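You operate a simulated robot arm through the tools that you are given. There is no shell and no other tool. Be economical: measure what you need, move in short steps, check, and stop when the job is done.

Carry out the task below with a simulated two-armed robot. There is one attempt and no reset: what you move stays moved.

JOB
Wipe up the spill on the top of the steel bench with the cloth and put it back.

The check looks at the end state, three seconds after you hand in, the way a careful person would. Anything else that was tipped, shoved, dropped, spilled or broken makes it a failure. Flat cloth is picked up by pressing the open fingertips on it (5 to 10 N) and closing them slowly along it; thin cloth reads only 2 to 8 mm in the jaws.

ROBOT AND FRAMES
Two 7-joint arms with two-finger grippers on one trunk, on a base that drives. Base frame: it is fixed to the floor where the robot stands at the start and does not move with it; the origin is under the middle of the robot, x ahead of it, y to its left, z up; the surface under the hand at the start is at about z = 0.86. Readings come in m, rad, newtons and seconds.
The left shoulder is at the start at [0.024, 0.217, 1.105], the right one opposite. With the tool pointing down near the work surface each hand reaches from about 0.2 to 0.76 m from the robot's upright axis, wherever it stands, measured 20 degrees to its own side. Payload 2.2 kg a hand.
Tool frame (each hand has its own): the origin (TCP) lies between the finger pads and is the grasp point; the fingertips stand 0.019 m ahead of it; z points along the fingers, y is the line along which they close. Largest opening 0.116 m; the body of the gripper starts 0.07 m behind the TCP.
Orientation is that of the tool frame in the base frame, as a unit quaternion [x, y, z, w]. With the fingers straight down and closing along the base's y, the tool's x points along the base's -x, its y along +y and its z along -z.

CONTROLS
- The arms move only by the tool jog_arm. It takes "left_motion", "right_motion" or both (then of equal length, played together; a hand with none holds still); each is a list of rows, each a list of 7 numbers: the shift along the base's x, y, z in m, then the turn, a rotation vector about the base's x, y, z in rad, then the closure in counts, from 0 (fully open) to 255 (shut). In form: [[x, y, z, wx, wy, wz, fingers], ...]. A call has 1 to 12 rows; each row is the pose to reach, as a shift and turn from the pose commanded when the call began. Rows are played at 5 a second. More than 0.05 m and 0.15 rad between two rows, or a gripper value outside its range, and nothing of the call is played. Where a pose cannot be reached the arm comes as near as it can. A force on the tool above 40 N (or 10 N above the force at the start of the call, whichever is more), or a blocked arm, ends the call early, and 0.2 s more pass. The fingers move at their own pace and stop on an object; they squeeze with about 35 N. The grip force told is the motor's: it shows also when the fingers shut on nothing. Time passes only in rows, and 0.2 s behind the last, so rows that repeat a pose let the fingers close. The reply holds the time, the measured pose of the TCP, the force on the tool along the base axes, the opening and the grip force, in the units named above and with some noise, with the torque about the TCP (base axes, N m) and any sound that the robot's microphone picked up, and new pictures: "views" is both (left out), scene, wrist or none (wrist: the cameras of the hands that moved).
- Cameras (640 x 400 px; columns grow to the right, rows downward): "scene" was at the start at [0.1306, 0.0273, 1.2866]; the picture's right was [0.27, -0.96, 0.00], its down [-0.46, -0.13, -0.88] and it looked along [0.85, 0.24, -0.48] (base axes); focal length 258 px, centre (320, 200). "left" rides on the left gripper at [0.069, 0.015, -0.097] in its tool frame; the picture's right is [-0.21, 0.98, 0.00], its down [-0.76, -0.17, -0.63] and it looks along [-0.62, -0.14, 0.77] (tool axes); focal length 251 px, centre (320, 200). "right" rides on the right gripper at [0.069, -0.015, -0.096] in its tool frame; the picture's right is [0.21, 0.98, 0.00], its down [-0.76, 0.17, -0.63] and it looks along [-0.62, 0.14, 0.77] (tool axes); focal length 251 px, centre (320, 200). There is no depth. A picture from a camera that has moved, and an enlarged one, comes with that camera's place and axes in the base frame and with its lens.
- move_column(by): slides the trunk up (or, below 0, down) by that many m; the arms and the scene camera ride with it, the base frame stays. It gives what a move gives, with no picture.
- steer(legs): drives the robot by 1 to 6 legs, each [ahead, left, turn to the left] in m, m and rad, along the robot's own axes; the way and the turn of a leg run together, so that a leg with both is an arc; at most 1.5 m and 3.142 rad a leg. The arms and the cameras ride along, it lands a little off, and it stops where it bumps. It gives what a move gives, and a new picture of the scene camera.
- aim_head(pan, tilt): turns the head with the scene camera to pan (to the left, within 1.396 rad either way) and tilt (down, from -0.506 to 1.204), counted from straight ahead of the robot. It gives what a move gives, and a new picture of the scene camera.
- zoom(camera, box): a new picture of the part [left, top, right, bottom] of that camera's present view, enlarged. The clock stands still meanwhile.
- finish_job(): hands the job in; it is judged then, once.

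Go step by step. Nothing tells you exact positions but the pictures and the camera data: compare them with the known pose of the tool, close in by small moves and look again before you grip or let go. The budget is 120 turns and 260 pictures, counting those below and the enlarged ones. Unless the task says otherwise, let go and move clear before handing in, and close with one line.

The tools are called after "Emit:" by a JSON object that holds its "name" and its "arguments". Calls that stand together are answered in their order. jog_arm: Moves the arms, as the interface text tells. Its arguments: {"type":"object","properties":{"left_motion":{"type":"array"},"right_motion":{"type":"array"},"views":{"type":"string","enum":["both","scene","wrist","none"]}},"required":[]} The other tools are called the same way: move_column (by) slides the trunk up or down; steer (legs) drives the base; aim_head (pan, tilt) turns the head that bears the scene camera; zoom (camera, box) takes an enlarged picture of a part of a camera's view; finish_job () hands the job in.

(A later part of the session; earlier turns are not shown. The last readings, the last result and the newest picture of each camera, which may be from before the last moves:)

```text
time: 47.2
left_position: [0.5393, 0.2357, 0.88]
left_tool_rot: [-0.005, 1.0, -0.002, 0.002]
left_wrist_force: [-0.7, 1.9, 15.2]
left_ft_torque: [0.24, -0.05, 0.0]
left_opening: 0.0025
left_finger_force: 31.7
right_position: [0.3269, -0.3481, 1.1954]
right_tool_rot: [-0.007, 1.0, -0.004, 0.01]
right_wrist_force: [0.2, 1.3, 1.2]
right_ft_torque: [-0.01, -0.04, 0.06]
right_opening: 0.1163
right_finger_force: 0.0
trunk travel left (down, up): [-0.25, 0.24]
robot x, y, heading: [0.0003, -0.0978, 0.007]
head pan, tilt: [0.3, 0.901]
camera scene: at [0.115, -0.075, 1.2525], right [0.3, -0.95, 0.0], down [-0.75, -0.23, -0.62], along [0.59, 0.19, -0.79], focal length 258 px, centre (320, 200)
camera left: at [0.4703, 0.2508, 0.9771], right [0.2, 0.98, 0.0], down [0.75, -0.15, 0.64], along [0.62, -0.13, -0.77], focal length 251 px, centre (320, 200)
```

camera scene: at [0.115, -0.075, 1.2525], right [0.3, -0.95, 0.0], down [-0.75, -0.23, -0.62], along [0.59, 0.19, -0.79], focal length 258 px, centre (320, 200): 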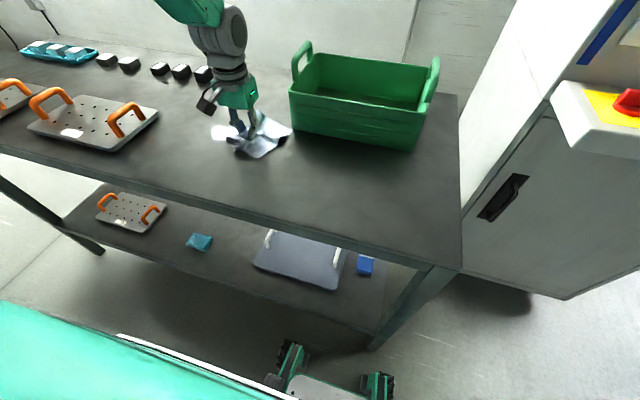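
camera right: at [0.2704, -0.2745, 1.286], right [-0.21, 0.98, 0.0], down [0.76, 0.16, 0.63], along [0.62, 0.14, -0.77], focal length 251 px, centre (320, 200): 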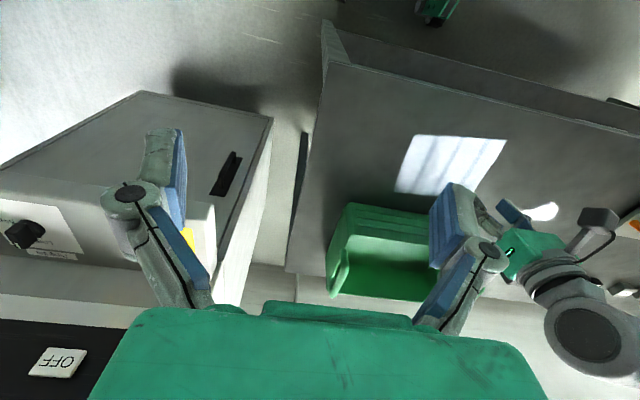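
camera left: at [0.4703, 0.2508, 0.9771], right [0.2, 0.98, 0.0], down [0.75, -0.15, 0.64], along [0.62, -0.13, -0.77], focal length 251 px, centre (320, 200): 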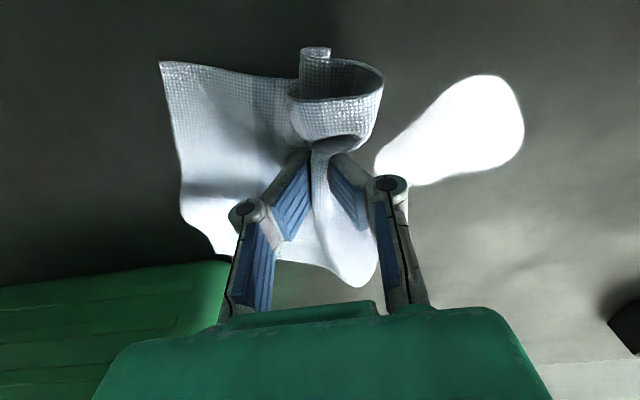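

Contact is firm at about 15 N. I'll ease off slightly and draw the cloth across the spill.

Emit:
{"name": "jog_arm", "arguments": {"left_motion": [[0, 0.01, 0.001, 0, 0, 0, 255], [0, 0.022, 0.001, 0, 0, 0, 255], [0, 0.034, 0.001, 0, 0, 0, 255], [0, 0.046, 0.001, 0, 0, 0, 255], [0, 0.058, 0.001, 0, 0, 0, 255], [0, 0.07, 0.001, 0, 0, 0, 255], [0, 0.082, 0.001, 0, 0, 0, 255], [0, 0.094, 0.001, 0, 0, 0, 255], [0, 0.106, 0.001, 0, 0, 0, 255], [0, 0.118, 0.001, 0, 0, 0, 255], [0, 0.128, 0.001, 0, 0, 0, 255], [0, 0.128, 0.001, 0, 0, 0, 255]]}}

```text
time: 49.8
left_position: [0.541, 0.3631, 0.8792]
left_tool_rot: [-0.006, 1.0, -0.003, 0.003]
left_wrist_force: [0.7, 1.4, 21.1]
left_ft_torque: [0.19, -0.02, 0.02]
left_opening: 0.0019
left_finger_force: 29.9
right_position: [0.3259, -0.3498, 1.1966]
right_tool_rot: [-0.007, 1.0, -0.003, 0.01]
right_wrist_force: [0.1, 0.4, -0.3]
right_ft_torque: [-0.01, -0.01, -0.01]
right_opening: 0.1159
right_finger_force: 0.0
trunk travel left (down, up): [-0.25, 0.24]
robot x, y, heading: [-0.0013, -0.1014, 0.004]
head pan, tilt: [0.3, 0.901]
camera scene: at [0.114, -0.0756, 1.2527], right [0.3, -0.95, 0.0], down [-0.75, -0.23, -0.62], along [0.59, 0.19, -0.78], focal length 258 px, centre (320, 200)
camera left: at [0.4716, 0.3781, 0.977], right [0.2, 0.98, 0.0], down [0.75, -0.15, 0.64], along [0.62, -0.13, -0.77], focal length 251 px, centre (320, 200)
```

scene: 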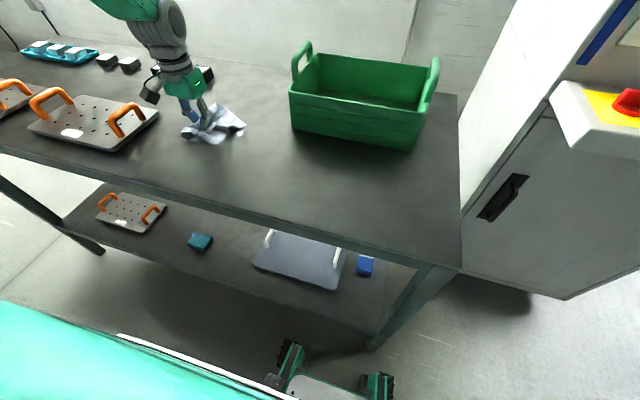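
left: 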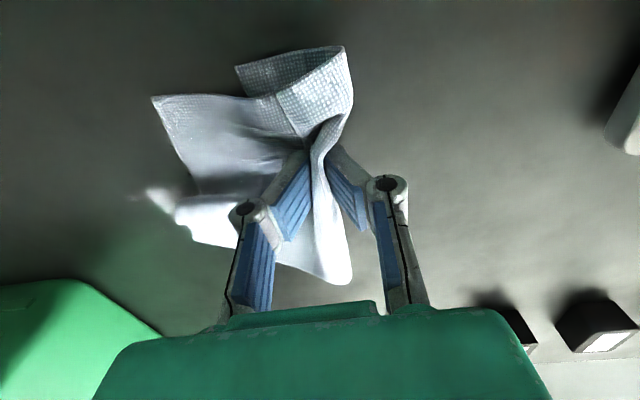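

The spill is mostly taken up, with a trace on the near side. I'll stroke back toward the right with a little forward offset.

Emit:
{"name": "jog_arm", "arguments": {"left_motion": [[0.005, -0.006, 0.0015, 0, 0, 0, 255], [0.01, -0.018, 0.0015, 0, 0, 0, 255], [0.014, -0.03, 0.0015, 0, 0, 0, 255], [0.014, -0.042, 0.0015, 0, 0, 0, 255], [0.014, -0.054, 0.0015, 0, 0, 0, 255], [0.014, -0.066, 0.0015, 0, 0, 0, 255], [0.014, -0.078, 0.0015, 0, 0, 0, 255], [0.014, -0.09, 0.0015, 0, 0, 0, 255], [0.012, -0.102, 0.0015, 0, 0, 0, 255], [0.008, -0.114, 0.0015, 0, 0, 0, 255], [0.004, -0.12, 0.0015, 0, 0, 0, 255], [-0.004, -0.12, 0.0015, 0, 0, 0, 255]]}}

```text
time: 52.4
left_position: [0.5351, 0.2436, 0.8817]
left_tool_rot: [-0.006, 1.0, -0.004, 0.002]
left_wrist_force: [1.0, 0.0, 0.1]
left_ft_torque: [-0.05, -0.03, -0.01]
left_opening: 0.0033
left_finger_force: 30.3
right_position: [0.3248, -0.3492, 1.197]
right_tool_rot: [-0.006, 1.0, -0.004, 0.01]
right_wrist_force: [0.1, 0.0, 1.0]
right_ft_torque: [0.0, -0.03, -0.01]
right_opening: 0.1162
right_finger_force: 0.1
trunk travel left (down, up): [-0.25, 0.24]
robot x, y, heading: [0.0002, -0.0972, 0.001]
head pan, tilt: [0.3, 0.901]
camera scene: at [0.1158, -0.0742, 1.2523], right [0.3, -0.95, 0.0], down [-0.75, -0.23, -0.62], along [0.59, 0.19, -0.79], focal length 258 px, centre (320, 200)
camera left: at [0.466, 0.2584, 0.9779], right [0.2, 0.98, -0.01], down [0.76, -0.15, 0.64], along [0.62, -0.13, -0.77], focal length 251 px, centre (320, 200)
```

scene: 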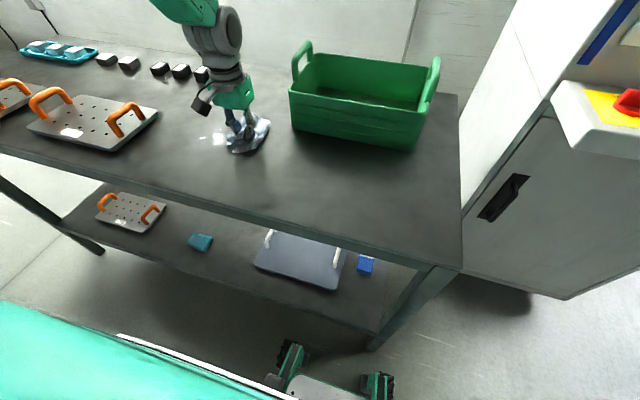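
left: 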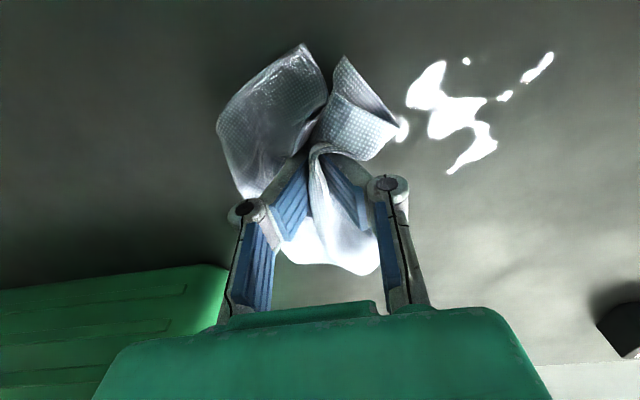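

There's residue between x 0.50–0.555 and y 0.29–0.345. I'll do more strokes with a bit more pressure, starting with the strip nearest me.

Emit:
{"name": "jog_arm", "arguments": {"left_motion": [[-0.012, 0.0, 0.002, 0, 0, 0, 255], [-0.028, 0.0, 0.0, 0, 0, 0, 255], [-0.028, 0.015, -0.002, 0, 0, 0, 255], [-0.028, 0.03, -0.002, 0, 0, 0, 255], [-0.028, 0.045, -0.002, 0, 0, 0, 255], [-0.028, 0.06, -0.002, 0, 0, 0, 255], [-0.028, 0.075, -0.002, 0, 0, 0, 255], [-0.028, 0.09, -0.002, 0, 0, 0, 255], [-0.028, 0.105, -0.002, 0, 0, 0, 255], [-0.028, 0.12, -0.002, 0, 0, 0, 255], [-0.022, 0.13, -0.002, 0, 0, 0, 255], [-0.014, 0.13, -0.002, 0, 0, 0, 255]], "views": "none"}}

Emit:
{"name": "jog_arm", "arguments": {"left_motion": [[0.005, -0.005, 0, 0, 0, 0, 255], [0.005, -0.02, 0, 0, 0, 0, 255], [0.005, -0.035, 0, 0, 0, 0, 255], [0.005, -0.05, 0, 0, 0, 0, 255], [0.005, -0.065, 0, 0, 0, 0, 255], [0.005, -0.08, 0, 0, 0, 0, 255], [0.005, -0.095, 0, 0, 0, 0, 255], [0.005, -0.11, 0, 0, 0, 0, 255], [0.005, -0.125, 0, 0, 0, 0, 255], [0.005, -0.135, 0, 0, 0, 0, 255]]}}

```text
time: 55.0
left_position: [0.5212, 0.3748, 0.8812]
left_tool_rot: [-0.006, 1.0, -0.002, 0.002]
left_wrist_force: [-0.2, 0.6, 8.2]
left_ft_torque: [0.08, 0.07, 0.01]
left_opening: 0.0023
left_finger_force: 29.3
right_position: [0.3266, -0.3486, 1.1961]
right_tool_rot: [-0.008, 1.0, -0.003, 0.01]
right_wrist_force: [-1.0, 0.1, 0.5]
right_ft_torque: [-0.01, 0.01, 0.0]
right_opening: 0.1161
right_finger_force: 0.0
trunk travel left (down, up): [-0.25, 0.24]
robot x, y, heading: [0.0039, -0.0962, -0.0]
head pan, tilt: [0.3, 0.901]
```

```text
time: 57.2
left_position: [0.5266, 0.237, 0.8806]
left_tool_rot: [-0.007, 1.0, -0.003, 0.003]
left_wrist_force: [-1.0, 1.7, 28.4]
left_ft_torque: [0.01, -0.01, -0.04]
left_opening: 0.0024
left_finger_force: 29.1
right_position: [0.3254, -0.3488, 1.1969]
right_tool_rot: [-0.007, 1.0, -0.003, 0.01]
right_wrist_force: [-0.1, 0.0, 0.0]
right_ft_torque: [0.0, -0.03, -0.03]
right_opening: 0.1159
right_finger_force: 0.0
trunk travel left (down, up): [-0.25, 0.24]
robot x, y, heading: [0.0001, -0.0951, -0.001]
head pan, tilt: [0.3, 0.901]
camera scene: at [0.1126, -0.0761, 1.2528], right [0.3, -0.95, 0.0], down [-0.75, -0.23, -0.62], along [0.59, 0.19, -0.78], focal length 258 px, centre (320, 200)
camera left: at [0.4571, 0.2519, 0.9768], right [0.2, 0.98, 0.0], down [0.76, -0.15, 0.64], along [0.62, -0.13, -0.77], focal length 251 px, centre (320, 200)
```

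scene: 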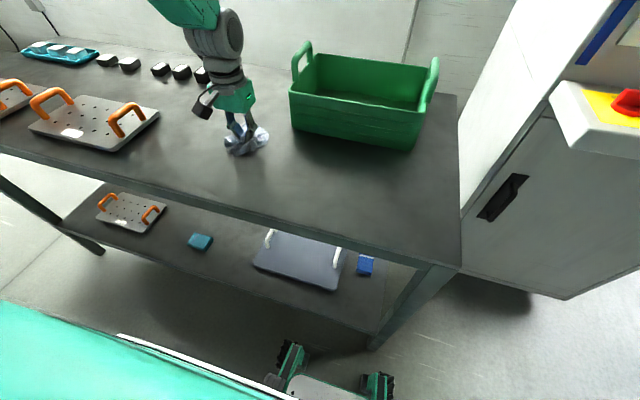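
left: 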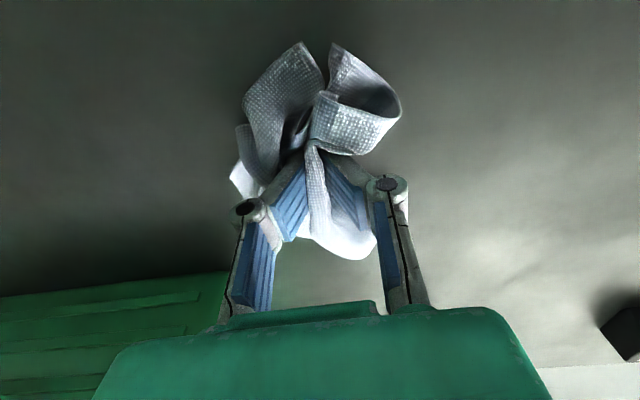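

The surface now looks clean. I'll lift the cloth high so it hangs free, and inspect the bench.

Emit:
{"name": "jog_arm", "arguments": {"left_motion": [[0, 0, 0.015, 0, 0, 0, 255], [0, 0, 0.035, 0, 0, 0, 255], [0, 0, 0.06, 0, 0, 0, 255], [0, 0, 0.09, 0, 0, 0, 255], [0, -0.005, 0.12, 0, 0, 0, 255], [-0.01, -0.015, 0.14, 0, 0, 0, 255], [-0.025, -0.03, 0.15, 0, 0, 0, 255], [-0.04, -0.05, 0.15, 0, 0, 0, 255], [-0.05, -0.07, 0.15, 0, 0, 0, 255], [-0.055, -0.085, 0.15, 0, 0, 0, 255], [-0.06, -0.1, 0.15, 0, 0, 0, 255], [-0.06, -0.1, 0.15, 0, 0, 0, 255]]}}

Emit:
{"name": "zoom", "arguments": {"camera": "scene", "box": [140, 60, 380, 210]}}

```text
time: 59.8
left_position: [0.4661, 0.1398, 1.0314]
left_tool_rot: [-0.005, 1.0, -0.003, 0.001]
left_wrist_force: [-0.7, 1.9, -1.1]
left_ft_torque: [0.02, 0.03, 0.04]
left_opening: 0.0036
left_finger_force: 30.6
right_position: [0.3263, -0.3482, 1.1954]
right_tool_rot: [-0.008, 1.0, -0.005, 0.009]
right_wrist_force: [-0.2, -0.2, -1.0]
right_ft_torque: [-0.02, 0.01, 0.02]
right_opening: 0.1161
right_finger_force: 0.0
trunk travel left (down, up): [-0.25, 0.24]
robot x, y, heading: [0.0005, -0.0983, 0.003]
head pan, tilt: [0.3, 0.901]
camera scene: at [0.1157, -0.075, 1.2523], right [0.3, -0.95, 0.0], down [-0.75, -0.23, -0.62], along [0.59, 0.19, -0.79], focal length 258 px, centre (320, 200)
camera left: at [0.3976, 0.154, 1.128], right [0.2, 0.98, -0.01], down [0.76, -0.15, 0.64], along [0.62, -0.13, -0.77], focal length 251 px, centre (320, 200)
```

scene: 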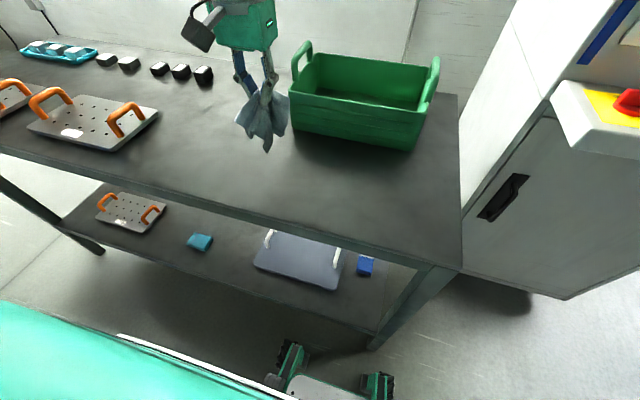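
left: 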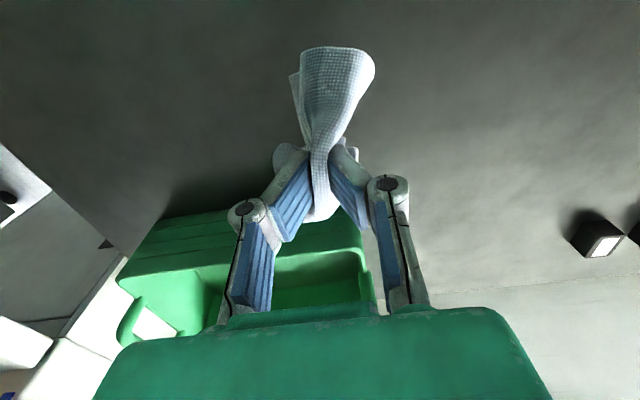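

```text
2.67 times, centred on (260, 135) of scene
camera zoom: at [0.1157, -0.075, 1.2523], right [0.3, -0.95, 0.0], down [-0.75, -0.23, -0.62], along [0.59, 0.19, -0.79], focal length 687 px, centre (480, 373)
```

zoom: 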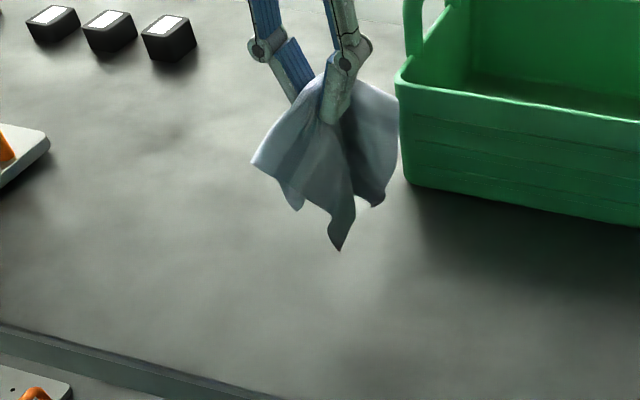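

The bench is clean where the spill was. I'll carry the cloth back over its original place and lower it slowly.

Emit:
{"name": "jog_arm", "arguments": {"left_motion": [[0, -0.015, 0, 0, 0, 0, 255], [0, -0.03, 0, 0, 0, 0, 255], [0, -0.045, 0, 0, 0, 0, 255], [0, -0.06, 0, 0, 0, 0, 255], [0, -0.075, -0.005, 0, 0, 0, 255], [0, -0.085, -0.015, 0, 0, 0, 255], [0, -0.09, -0.03, 0, 0, 0, 255], [0, -0.09, -0.045, 0, 0, 0, 255], [0, -0.09, -0.06, 0, 0, 0, 255], [0, -0.09, -0.07, 0, 0, 0, 255], [0, -0.09, -0.08, 0, 0, 0, 255], [0, -0.09, -0.085, 0, 0, 0, 255]], "views": "none"}}

Emit:
{"name": "jog_arm", "arguments": {"left_motion": [[0, 0, -0.008, 0, 0, 0, 255], [0, 0, -0.016, 0, 0, 0, 255], [0, 0, -0.024, 0, 0, 0, 255], [0, 0, -0.032, 0, 0, 0, 255], [0, 0, -0.04, 0, 0, 0, 255], [0, 0, -0.048, 0, 0, 0, 255], [0, 0, -0.055, 0, 0, 0, 255], [0, 0, -0.06, 0, 0, 0, 255], [0, 0, -0.062, 0, 0, 0, 255]]}}

```text
time: 62.4
left_position: [0.466, 0.0485, 0.945]
left_tool_rot: [-0.007, 1.0, -0.003, 0.001]
left_wrist_force: [0.8, 0.0, 0.2]
left_ft_torque: [-0.02, 0.03, -0.02]
left_opening: 0.0039
left_finger_force: 37.3
right_position: [0.3259, -0.348, 1.1961]
right_tool_rot: [-0.007, 1.0, -0.003, 0.009]
right_wrist_force: [0.1, -0.4, -0.4]
right_ft_torque: [-0.01, 0.02, 0.0]
right_opening: 0.1162
right_finger_force: 0.1
trunk travel left (down, up): [-0.25, 0.24]
robot x, y, heading: [0.0024, -0.0944, 0.004]
head pan, tilt: [0.3, 0.901]
```

```text
time: 64.4
left_position: [0.4664, 0.0499, 0.8833]
left_tool_rot: [-0.006, 1.0, -0.003, 0.001]
left_wrist_force: [-1.1, 0.4, 4.4]
left_ft_torque: [0.12, 0.0, 0.05]
left_opening: 0.0036
left_finger_force: 36.3
right_position: [0.3255, -0.3484, 1.1964]
right_tool_rot: [-0.007, 1.0, -0.004, 0.009]
right_wrist_force: [-0.5, -0.1, -1.2]
right_ft_torque: [0.0, 0.03, 0.02]
right_opening: 0.116
right_finger_force: 0.1
trunk travel left (down, up): [-0.25, 0.24]
robot x, y, heading: [0.0005, -0.0959, 0.004]
head pan, tilt: [0.3, 0.901]
camera scene: at [0.1154, -0.0759, 1.2524], right [0.3, -0.95, 0.0], down [-0.75, -0.23, -0.62], along [0.59, 0.19, -0.79], focal length 258 px, centre (320, 200)
camera left: at [0.3976, 0.0646, 0.9794], right [0.2, 0.98, 0.0], down [0.76, -0.15, 0.64], along [0.62, -0.13, -0.77], focal length 251 px, centre (320, 200)
```

scene: 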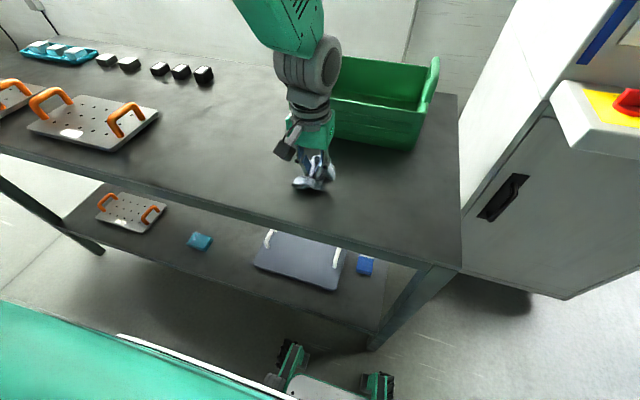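
left: 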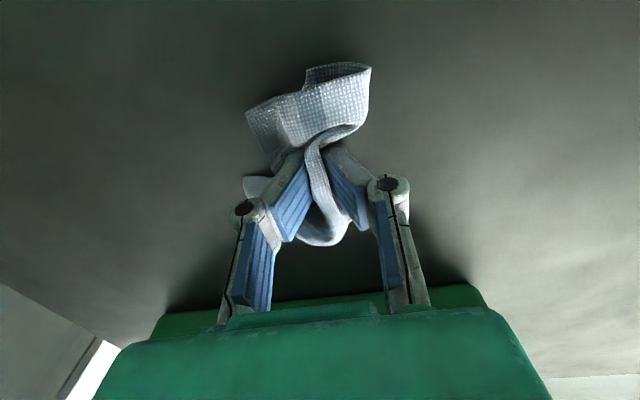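

The cloth came down bunched. I'll press lightly and open the fingers slowly to spread it.

Emit:
{"name": "jog_arm", "arguments": {"left_motion": [[0, 0, -0.001, 0, 0, 0, 240], [0, 0, -0.001, 0, 0, 0, 225], [0, 0, -0.001, 0, 0, 0, 205], [0, 0, -0.001, 0, 0, 0, 185], [0, 0, -0.001, 0, 0, 0, 165], [0, 0, -0.001, 0, 0, 0, 145], [0, 0, -0.001, 0, 0, 0, 125], [0, 0, -0.001, 0, 0, 0, 105], [0, 0, -0.001, 0, 0, 0, 85], [0, 0, -0.001, 0, 0, 0, 65]]}}

```text
time: 66.6
left_position: [0.4659, 0.0501, 0.8809]
left_tool_rot: [-0.006, 1.0, -0.002, 0.002]
left_wrist_force: [1.1, 0.0, 0.3]
left_ft_torque: [0.01, 0.01, 0.03]
left_opening: 0.086
left_finger_force: 0.1
right_position: [0.3271, -0.347, 1.1966]
right_tool_rot: [-0.008, 1.0, -0.003, 0.009]
right_wrist_force: [-0.3, 0.1, 0.3]
right_ft_torque: [0.04, -0.01, -0.01]
right_opening: 0.116
right_finger_force: 0.1
trunk travel left (down, up): [-0.25, 0.24]
robot x, y, heading: [0.0051, -0.0973, 0.002]
head pan, tilt: [0.3, 0.901]
camera scene: at [0.1159, -0.0756, 1.2523], right [0.3, -0.95, 0.0], down [-0.75, -0.23, -0.62], along [0.59, 0.19, -0.79], focal length 258 px, centre (320, 200)
camera left: at [0.3973, 0.0648, 0.9774], right [0.2, 0.98, -0.01], down [0.76, -0.15, 0.64], along [0.62, -0.13, -0.77], focal length 251 px, centre (320, 200)
```

scene: 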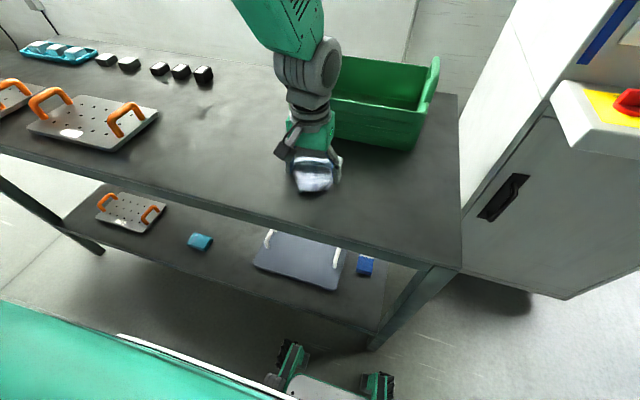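
left: 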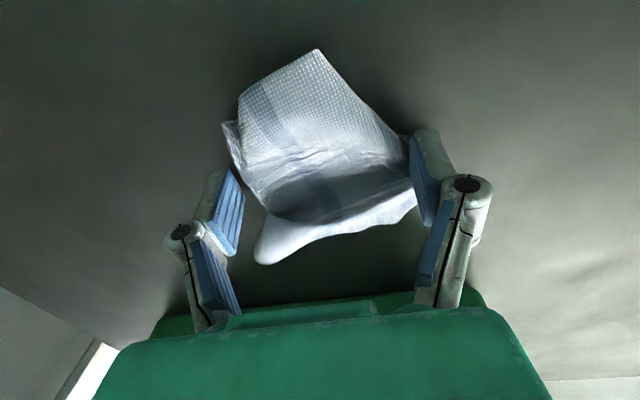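

The cloth is released, folded over between the fingers. I'll rise straight up and look at it.

Emit:
{"name": "jog_arm", "arguments": {"left_motion": [[0, 0, 0, 0, 0, 0, 30], [0, 0, 0.01, 0, 0, 0, 0], [0, 0, 0.03, 0, 0, 0, 0], [0, 0, 0.06, 0, 0, 0, 0], [0, 0.005, 0.09, 0, 0, 0, 0], [-0.01, 0.01, 0.12, 0, 0, 0, 0], [-0.02, 0.01, 0.12, 0, 0, 0, 0]]}}

Emit:
{"name": "zoom", "arguments": {"camera": "scene", "box": [240, 130, 400, 230]}}

```text
time: 68.2
left_position: [0.4469, 0.0578, 1.0029]
left_tool_rot: [-0.007, 1.0, -0.003, 0.002]
left_wrist_force: [-0.1, 0.4, 0.1]
left_ft_torque: [0.0, -0.04, 0.0]
left_opening: 0.1159
left_finger_force: 0.1
right_position: [0.3267, -0.3468, 1.1955]
right_tool_rot: [-0.007, 1.0, -0.003, 0.009]
right_wrist_force: [0.0, 0.4, 0.2]
right_ft_torque: [0.02, -0.01, -0.02]
right_opening: 0.1163
right_finger_force: 0.1
trunk travel left (down, up): [-0.25, 0.24]
robot x, y, heading: [0.0042, -0.0982, 0.007]
head pan, tilt: [0.3, 0.901]
camera scene: at [0.1156, -0.0753, 1.2523], right [0.3, -0.95, 0.0], down [-0.75, -0.23, -0.62], along [0.59, 0.19, -0.79], focal length 258 px, centre (320, 200)
camera left: at [0.3783, 0.0728, 1.0993], right [0.2, 0.98, -0.01], down [0.76, -0.15, 0.64], along [0.62, -0.13, -0.77], focal length 251 px, centre (320, 200)
```

scene: 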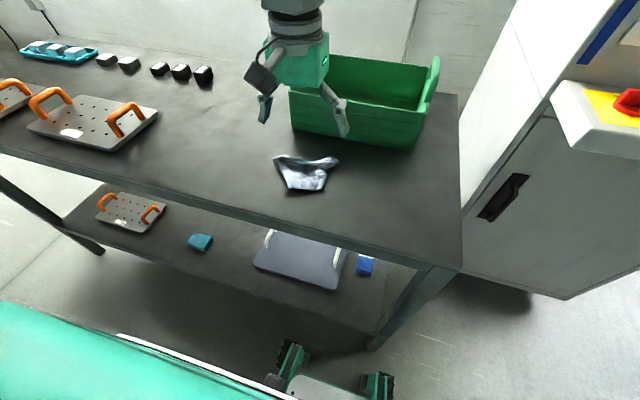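
left: 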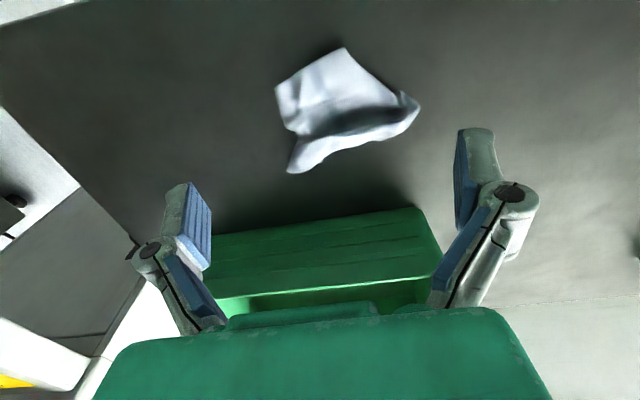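

```text
4.00 times, centred on (320, 180) of scene
camera zoom: at [0.1156, -0.0753, 1.2523], right [0.3, -0.95, 0.0], down [-0.75, -0.23, -0.62], along [0.59, 0.19, -0.79], focal length 1030 px, centre (320, 280)
```

zoom: 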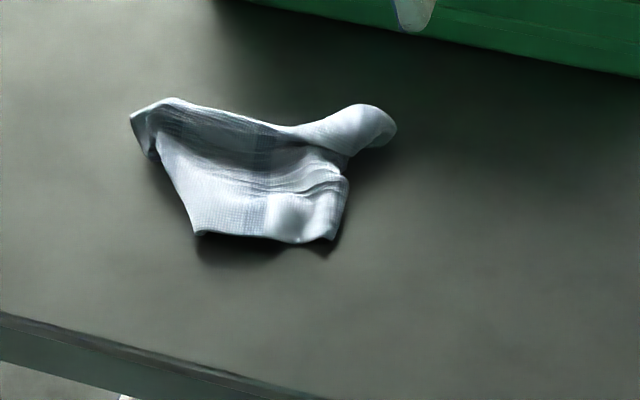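

The cloth is back around its place but crumpled (about x 0.41–0.52, y 0.01–0.15). I'll regrip its near edge to lift and lay it out flatter, starting by hovering over the near edge.

Emit:
{"name": "jog_arm", "arguments": {"left_motion": [[0, 0, -0.02, 0, 0, 0, 60], [-0.005, 0, -0.045, 0, 0, 0, 120], [-0.01, -0.003, -0.07, 0, 0, 0, 150], [-0.013, -0.006, -0.09, 0, 0, 0, 150], [-0.013, -0.008, -0.105, 0, 0, 0, 150], [-0.013, -0.008, -0.105, 0, 0, 0, 150]]}}

Emit:
{"name": "zoom", "arguments": {"camera": "scene", "box": [240, 130, 400, 230]}}

```text
time: 69.6
left_position: [0.4336, 0.0509, 0.8967]
left_tool_rot: [-0.006, 1.0, -0.003, 0.002]
left_wrist_force: [-0.6, 0.1, -0.6]
left_ft_torque: [0.02, 0.0, -0.01]
left_opening: 0.048
left_finger_force: 0.1
right_position: [0.3259, -0.3478, 1.1973]
right_tool_rot: [-0.008, 1.0, -0.004, 0.01]
right_wrist_force: [-0.2, 0.7, -0.2]
right_ft_torque: [0.0, -0.03, 0.03]
right_opening: 0.1161
right_finger_force: 0.0
trunk travel left (down, up): [-0.25, 0.24]
robot x, y, heading: [-0.0016, -0.0968, 0.007]
head pan, tilt: [0.3, 0.901]
camera scene: at [0.1156, -0.0755, 1.2523], right [0.3, -0.95, 0.0], down [-0.75, -0.23, -0.62], along [0.59, 0.19, -0.79], focal length 258 px, centre (320, 200)
camera left: at [0.3642, 0.0653, 0.993], right [0.2, 0.98, -0.01], down [0.76, -0.15, 0.64], along [0.62, -0.13, -0.77], focal length 251 px, centre (320, 200)
```

scene: 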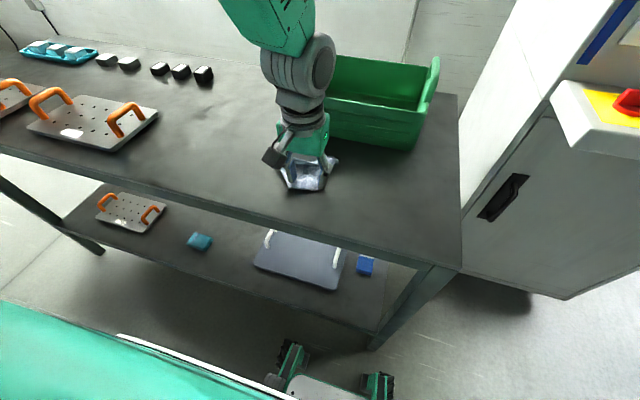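
left: 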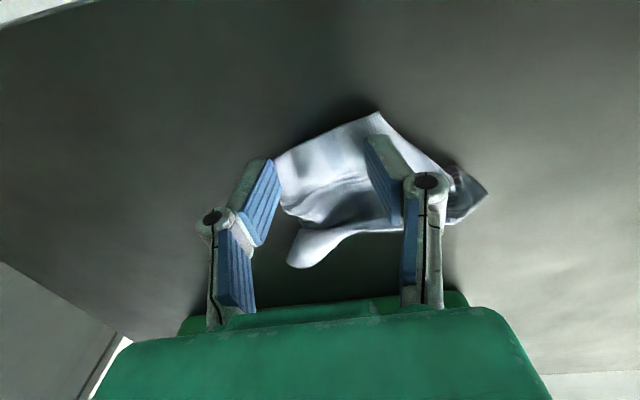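

```text
4.00 times, centred on (320, 180) of scene
camera zoom: at [0.1156, -0.0755, 1.2523], right [0.3, -0.95, 0.0], down [-0.75, -0.23, -0.62], along [0.59, 0.19, -0.79], focal length 1030 px, centre (320, 280)
```

zoom: 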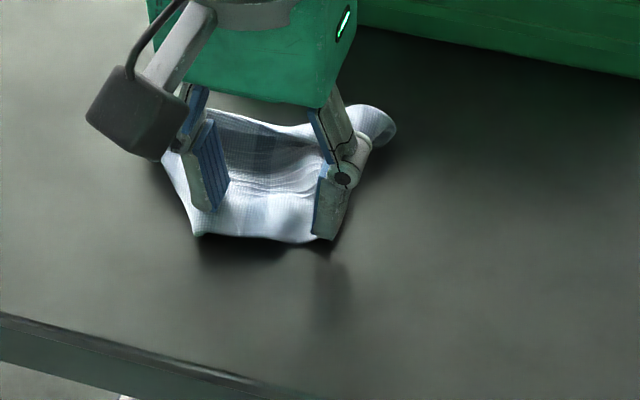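

The fingers bracket the near edge. I'll press down lightly and close.

Emit:
{"name": "jog_arm", "arguments": {"left_motion": [[0, 0.008, -0.005, 0, 0, 0, 150], [0, 0.008, -0.01, 0, 0, 0, 150], [0, 0.008, -0.014, 0, 0, 0, 150], [0, 0.008, -0.016, 0, 0, 0, 155], [0, 0.008, -0.016, 0, 0, 0, 170], [0, 0.008, -0.016, 0, 0, 0, 185], [0, 0.008, -0.016, 0, 0, 0, 200], [0, 0.008, -0.016, 0, 0, 0, 215], [0, 0.008, -0.016, 0, 0, 0, 230], [0, 0.008, -0.016, 0, 0, 0, 245], [0, 0.008, -0.016, 0, 0, 0, 255], [0, 0.008, -0.016, 0, 0, 0, 255]], "views": "none"}}

Emit:
{"name": "jog_arm", "arguments": {"left_motion": [[0, 0, 0.02, 0, 0, 0, 255], [0, 0, 0.045, 0, 0, 0, 255], [0, 0, 0.07, 0, 0, 0, 255], [0, 0, 0.1, 0, 0, 0, 255], [0, 0, 0.13, 0, 0, 0, 255], [0, 0, 0.15, 0, 0, 0, 255], [0, 0, 0.15, 0, 0, 0, 255]]}}

Emit:
{"name": "zoom", "arguments": {"camera": "scene", "box": [220, 80, 412, 200]}}

```text
time: 72.2
left_position: [0.4325, 0.0572, 0.8799]
left_tool_rot: [-0.006, 1.0, -0.003, 0.002]
left_wrist_force: [-0.5, -1.1, 12.8]
left_ft_torque: [0.06, -0.04, -0.01]
left_opening: 0.003
left_finger_force: 31.7
right_position: [0.3258, -0.3498, 1.1969]
right_tool_rot: [-0.007, 1.0, -0.004, 0.01]
right_wrist_force: [0.2, -0.3, 0.7]
right_ft_torque: [-0.01, 0.02, 0.01]
right_opening: 0.116
right_finger_force: 0.0
trunk travel left (down, up): [-0.25, 0.24]
robot x, y, heading: [0.0006, -0.0984, 0.004]
head pan, tilt: [0.3, 0.901]
```

```text
time: 73.8
left_position: [0.4322, 0.0573, 1.0294]
left_tool_rot: [-0.007, 1.0, -0.003, 0.001]
left_wrist_force: [0.7, 0.3, 0.3]
left_ft_torque: [-0.03, 0.03, 0.02]
left_opening: 0.0029
left_finger_force: 31.9
right_position: [0.3265, -0.348, 1.1963]
right_tool_rot: [-0.007, 1.0, -0.004, 0.009]
right_wrist_force: [0.7, 0.7, 0.0]
right_ft_torque: [-0.03, 0.03, -0.01]
right_opening: 0.1162
right_finger_force: 0.1
trunk travel left (down, up): [-0.25, 0.24]
robot x, y, heading: [-0.0001, -0.1005, 0.003]
head pan, tilt: [0.3, 0.901]
camera scene: at [0.1157, -0.0753, 1.2523], right [0.3, -0.95, 0.0], down [-0.75, -0.23, -0.62], along [0.59, 0.19, -0.79], focal length 258 px, centre (320, 200)
camera left: at [0.3642, 0.0726, 1.1267], right [0.2, 0.98, -0.01], down [0.76, -0.15, 0.64], along [0.62, -0.13, -0.77], focal length 251 px, centre (320, 200)
```

scene: 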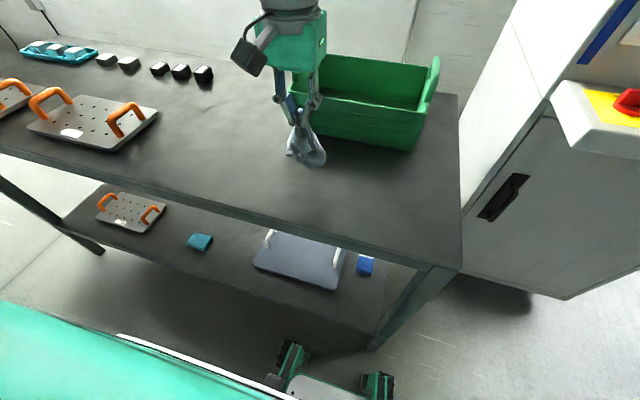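
left: 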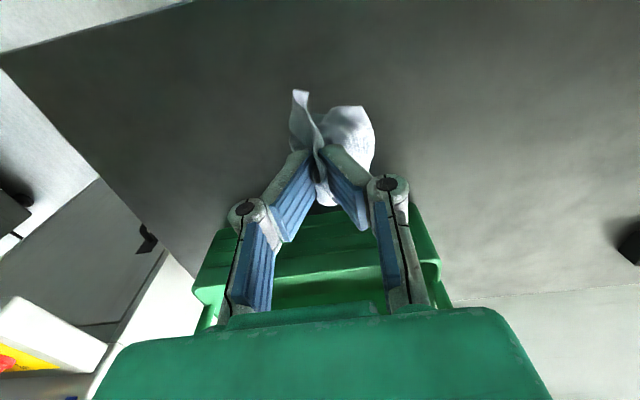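

```text
3.33 times, centred on (316, 140) of scene
camera zoom: at [0.1157, -0.0753, 1.2523], right [0.3, -0.95, 0.0], down [-0.75, -0.23, -0.62], along [0.59, 0.19, -0.79], focal length 859 px, centre (333, 400)
```

zoom: 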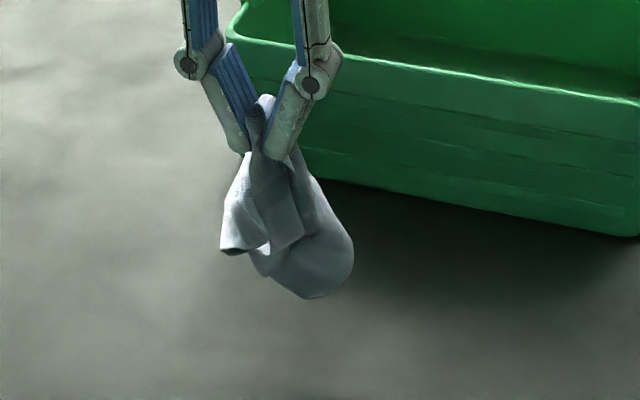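

It is held at one edge and hanging partly folded. I'll set it down farther out and drag it toward me so friction opens the folds.

Emit:
{"name": "jog_arm", "arguments": {"left_motion": [[0.015, 0, -0.02, 0, 0, 0, 255], [0.03, 0, -0.04, 0, 0, 0, 255], [0.05, -0.003, -0.06, 0, 0, 0, 255], [0.07, -0.006, -0.08, 0, 0, 0, 255], [0.09, -0.01, -0.1, 0, 0, 0, 255], [0.105, -0.01, -0.12, 0, 0, 0, 255], [0.105, -0.01, -0.135, 0, 0, 0, 255], [0.105, -0.01, -0.142, 0, 0, 0, 255], [0.105, -0.01, -0.144, 0, 0, 0, 255]], "views": "none"}}

Emit:
{"name": "jog_arm", "arguments": {"left_motion": [[-0.012, 0, 0, 0, 0, 0, 255], [-0.024, 0, 0, 0, 0, 0, 255], [-0.036, 0, 0, 0, 0, 0, 255], [-0.048, 0, 0, 0, 0, 0, 255], [-0.06, 0, 0, 0, 0, 0, 255], [-0.072, 0, 0, 0, 0, 0, 255], [-0.084, 0, 0, 0, 0, 0, 255], [-0.096, 0, 0, 0, 0, 0, 255], [-0.108, 0, 0, 0, 0, 0, 255], [-0.12, 0, 0, 0, 0, 0, 255], [-0.13, 0, 0, 0, 0, 0, 255]]}}

Emit:
{"name": "zoom", "arguments": {"camera": "scene", "box": [220, 110, 412, 230]}}

```text
time: 75.8
left_position: [0.5384, 0.0493, 0.8855]
left_tool_rot: [-0.006, 1.0, -0.003, 0.001]
left_wrist_force: [-0.5, -0.5, 1.1]
left_ft_torque: [-0.03, -0.02, -0.02]
left_opening: 0.0031
left_finger_force: 32.2
right_position: [0.3261, -0.3485, 1.1963]
right_tool_rot: [-0.006, 1.0, -0.003, 0.008]
right_wrist_force: [0.2, 0.6, 0.0]
right_ft_torque: [-0.02, 0.0, 0.03]
right_opening: 0.116
right_finger_force: 0.0
trunk travel left (down, up): [-0.25, 0.24]
robot x, y, heading: [0.0027, -0.0961, 0.002]
head pan, tilt: [0.3, 0.901]
```

```text
time: 78.2
left_position: [0.4083, 0.0492, 0.8882]
left_tool_rot: [-0.006, 1.0, -0.003, 0.002]
left_wrist_force: [-0.2, 0.7, 0.2]
left_ft_torque: [0.0, 0.04, -0.01]
left_opening: 0.0032
left_finger_force: 32.1
right_position: [0.3258, -0.347, 1.1964]
right_tool_rot: [-0.006, 1.0, -0.003, 0.01]
right_wrist_force: [-1.4, 0.8, -0.1]
right_ft_torque: [0.02, -0.01, -0.01]
right_opening: 0.1161
right_finger_force: 0.0
trunk travel left (down, up): [-0.25, 0.24]
robot x, y, heading: [-0.0009, -0.0971, 0.001]
head pan, tilt: [0.3, 0.901]
camera scene: at [0.1154, -0.0756, 1.2523], right [0.3, -0.95, 0.0], down [-0.75, -0.23, -0.62], along [0.59, 0.19, -0.79], focal length 258 px, centre (320, 200)
camera left: at [0.341, 0.0642, 0.9846], right [0.2, 0.98, -0.01], down [0.76, -0.15, 0.64], along [0.62, -0.13, -0.77], focal length 251 px, centre (320, 200)
```

scene: 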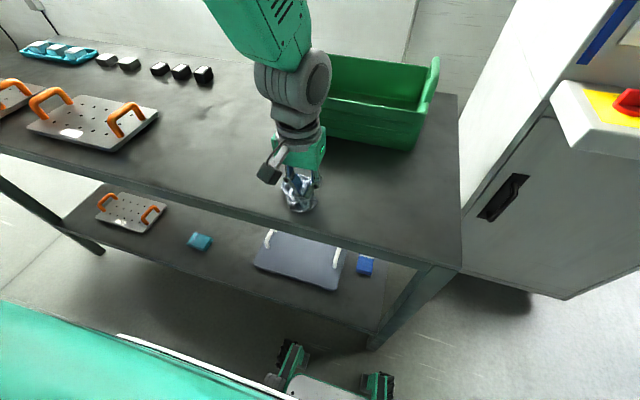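
left: 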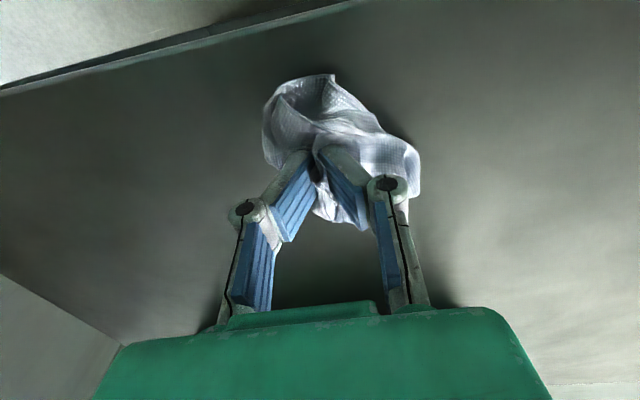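

```text
3.33 times, centred on (316, 170) of scene
camera zoom: at [0.1154, -0.0756, 1.2523], right [0.3, -0.95, 0.0], down [-0.75, -0.23, -0.62], along [0.59, 0.19, -0.79], focal length 859 px, centre (333, 300)
```

zoom: 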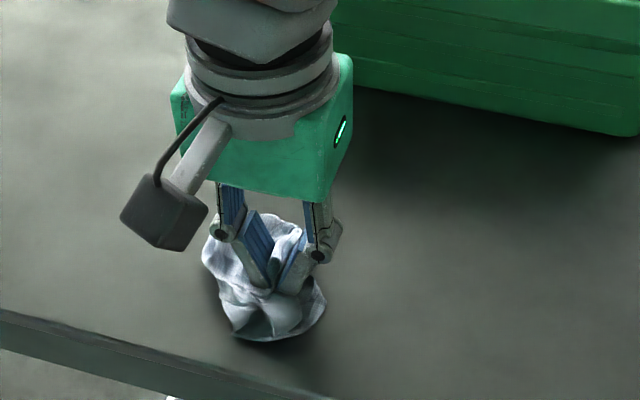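

It didn't open up, since I'm holding the cloth near its middle. I'll set it down at its place, release and look for a true corner to pull.

Emit:
{"name": "jog_arm", "arguments": {"left_motion": [[0.0, 0, 0.02, 0, 0, 0, 255], [0.01, -0.005, 0.04, 0, 0, 0, 255], [0.03, -0.01, 0.05, 0, 0, 0, 255], [0.05, -0.015, 0.05, 0, 0, 0, 255], [0.06, -0.015, 0.05, 0, 0, 0, 255], [0.06, -0.015, 0.05, 0, 0, 0, 200], [0.06, -0.015, 0.05, 0, 0, 0, 100], [0.06, -0.015, 0.05, 0, 0, 0, 0], [0.06, -0.015, 0.08, 0, 0, 0, 0], [0.04, 0.02, 0.12, 0, 0, 0, 0], [0.03, 0.06, 0.14, 0, 0, 0, 0], [0.03, 0.1, 0.14, 0, 0, 0, 0]]}}

Emit:
{"name": "zoom", "arguments": {"camera": "scene", "box": [240, 130, 400, 230]}}

```text
refused: row 10 steps farther than a row can; nothing moved
```

```text
4.00 times, centred on (320, 180) of scene
camera zoom: at [0.1154, -0.0756, 1.2523], right [0.3, -0.95, 0.0], down [-0.75, -0.23, -0.62], along [0.59, 0.19, -0.79], focal length 1030 px, centre (320, 280)
```

zoom: 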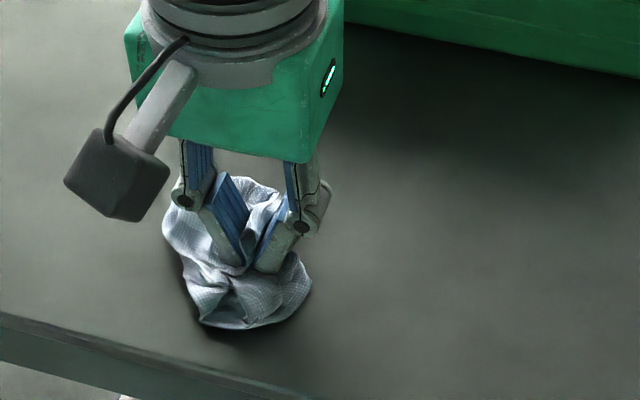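

That call was refused because one row stepped too far, so nothing moved. I'll resend it with smaller steps.

Emit:
{"name": "jog_arm", "arguments": {"left_motion": [[0.0, 0, 0.02, 0, 0, 0, 255], [0.01, -0.005, 0.04, 0, 0, 0, 255], [0.03, -0.01, 0.05, 0, 0, 0, 255], [0.05, -0.015, 0.05, 0, 0, 0, 255], [0.06, -0.015, 0.05, 0, 0, 0, 255], [0.06, -0.015, 0.05, 0, 0, 0, 200], [0.06, -0.015, 0.05, 0, 0, 0, 100], [0.06, -0.015, 0.05, 0, 0, 0, 0], [0.06, -0.015, 0.08, 0, 0, 0, 0], [0.055, -0.005, 0.11, 0, 0, 0, 0], [0.05, 0.02, 0.13, 0, 0, 0, 0], [0.045, 0.05, 0.14, 0, 0, 0, 0]]}}

Emit:
{"name": "zoom", "arguments": {"camera": "scene", "box": [240, 130, 400, 230]}}

```text
time: 80.8
left_position: [0.4537, 0.1016, 1.0307]
left_tool_rot: [-0.006, 1.0, -0.004, 0.001]
left_wrist_force: [0.7, 0.9, 0.0]
left_ft_torque: [0.03, 0.03, -0.02]
left_opening: 0.116
left_finger_force: 0.0
right_position: [0.325, -0.3457, 1.1975]
right_tool_rot: [-0.006, 1.0, -0.005, 0.01]
right_wrist_force: [-0.2, -0.5, 1.0]
right_ft_torque: [-0.01, -0.04, -0.02]
right_opening: 0.116
right_finger_force: 0.0
trunk travel left (down, up): [-0.25, 0.24]
robot x, y, heading: [0.0015, -0.0956, 0.005]
head pan, tilt: [0.3, 0.901]
camera scene: at [0.1151, -0.0728, 1.2523], right [0.3, -0.95, 0.0], down [-0.75, -0.23, -0.62], along [0.59, 0.19, -0.79], focal length 258 px, centre (320, 200)
camera left: at [0.3856, 0.1164, 1.127], right [0.2, 0.98, -0.01], down [0.76, -0.15, 0.64], along [0.62, -0.13, -0.77], focal length 251 px, centre (320, 200)
```

scene: 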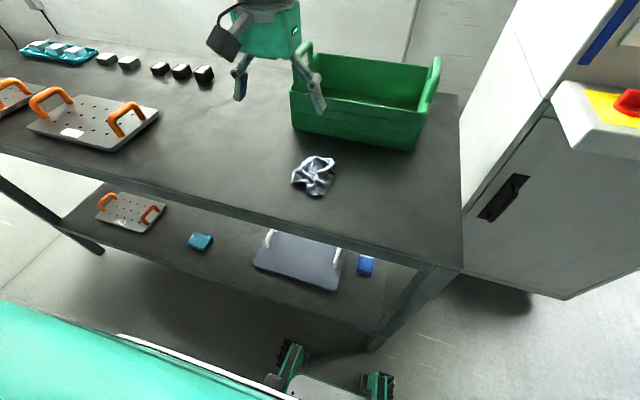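
left: 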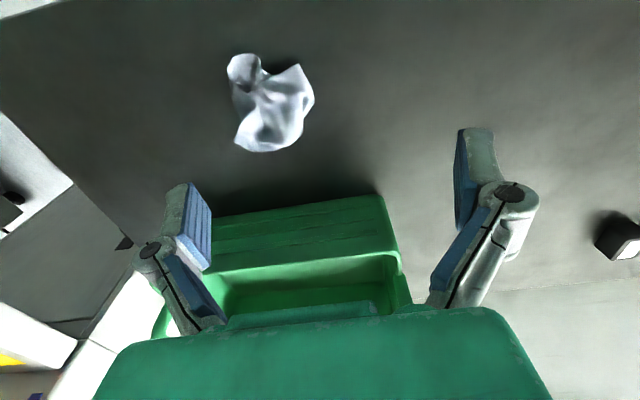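

```text
4.00 times, centred on (320, 180) of scene
camera zoom: at [0.1151, -0.0728, 1.2523], right [0.3, -0.95, 0.0], down [-0.75, -0.23, -0.62], along [0.59, 0.19, -0.79], focal length 1030 px, centre (320, 280)
```

zoom: 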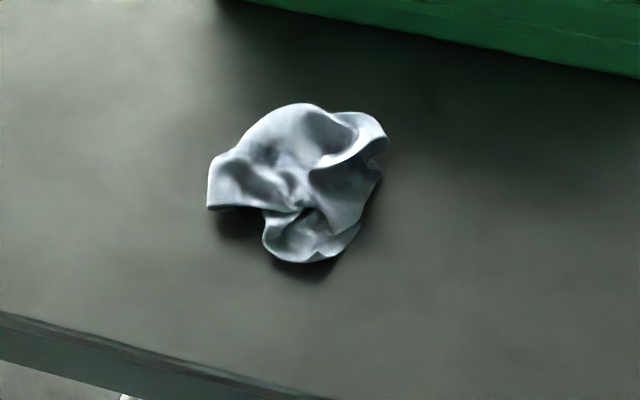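

The cloth lies in place but balled up; a true corner seems to point left at about (0.436, 0.088). I'll turn the hand about 63° so the fingers can pinch across that corner, then let the cloth hang from it.

Emit:
{"name": "jog_arm", "arguments": {"left_motion": [[0, 0, 0, 0, 0, -0.14, 40], [-0.003, -0.003, -0.01, 0, 0, -0.28, 80], [-0.006, -0.006, -0.02, 0, 0, -0.42, 120], [-0.009, -0.009, -0.03, 0, 0, -0.56, 150], [-0.012, -0.012, -0.045, 0, 0, -0.7, 165], [-0.015, -0.014, -0.06, 0, 0, -0.84, 170], [-0.017, -0.015, -0.075, 0, 0, -0.98, 170], [-0.017, -0.015, -0.09, 0, 0, -1.1, 170], [-0.017, -0.015, -0.1, 0, 0, -1.1, 170], [-0.017, -0.015, -0.1, 0, 0, -1.1, 170], [-0.017, -0.015, -0.1, 0, 0, -1.1, 170]]}}

Emit:
{"name": "zoom", "arguments": {"camera": "scene", "box": [240, 130, 400, 230]}}

```text
time: 83.2
left_position: [0.4374, 0.0843, 0.9265]
left_tool_rot: [0.517, 0.856, -0.004, 0.0]
left_wrist_force: [1.2, 0.1, 0.9]
left_ft_torque: [0.0, 0.03, -0.01]
left_opening: 0.0388
left_finger_force: 0.0
right_position: [0.3264, -0.3486, 1.1962]
right_tool_rot: [-0.008, 1.0, -0.004, 0.008]
right_wrist_force: [-0.1, 0.3, -1.0]
right_ft_torque: [0.0, -0.03, 0.0]
right_opening: 0.116
right_finger_force: 0.1
trunk travel left (down, up): [-0.25, 0.24]
robot x, y, heading: [0.0038, -0.0986, 0.004]
head pan, tilt: [0.3, 0.901]
camera scene: at [0.1159, -0.0749, 1.2523], right [0.3, -0.95, 0.0], down [-0.75, -0.23, -0.62], along [0.59, 0.19, -0.79], focal length 258 px, centre (320, 200)
camera left: at [0.4194, 0.1532, 1.0231], right [0.96, 0.26, -0.01], down [0.21, -0.74, 0.64], along [0.16, -0.61, -0.77], focal length 251 px, centre (320, 200)
```

scene: 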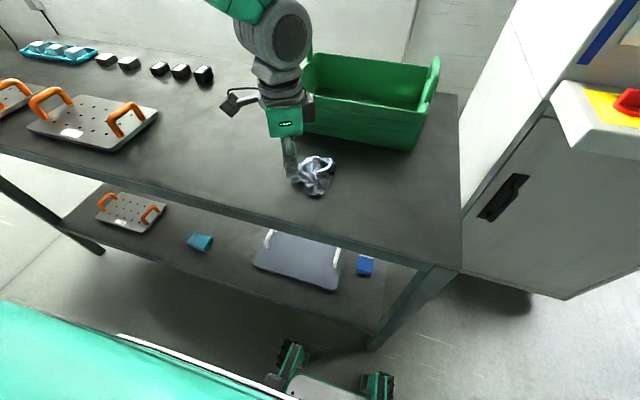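
left: 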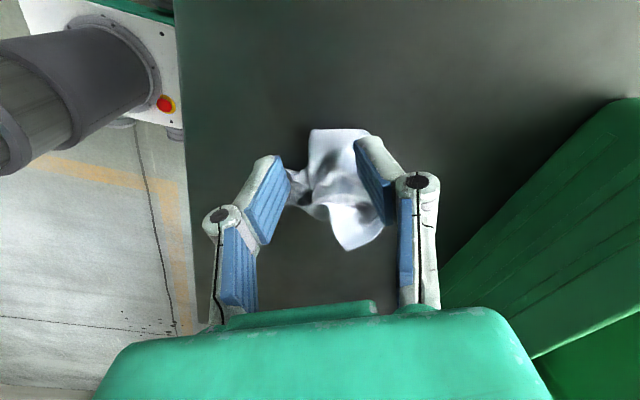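

```text
4.00 times, centred on (320, 180) of scene
camera zoom: at [0.1159, -0.0749, 1.2523], right [0.3, -0.95, 0.0], down [-0.75, -0.23, -0.62], along [0.59, 0.19, -0.79], focal length 1030 px, centre (320, 280)
```

zoom: 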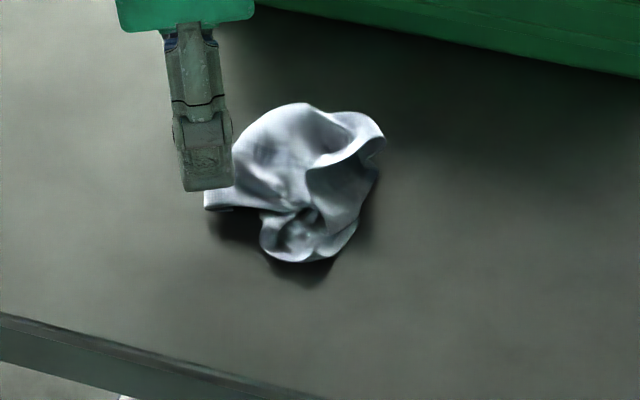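

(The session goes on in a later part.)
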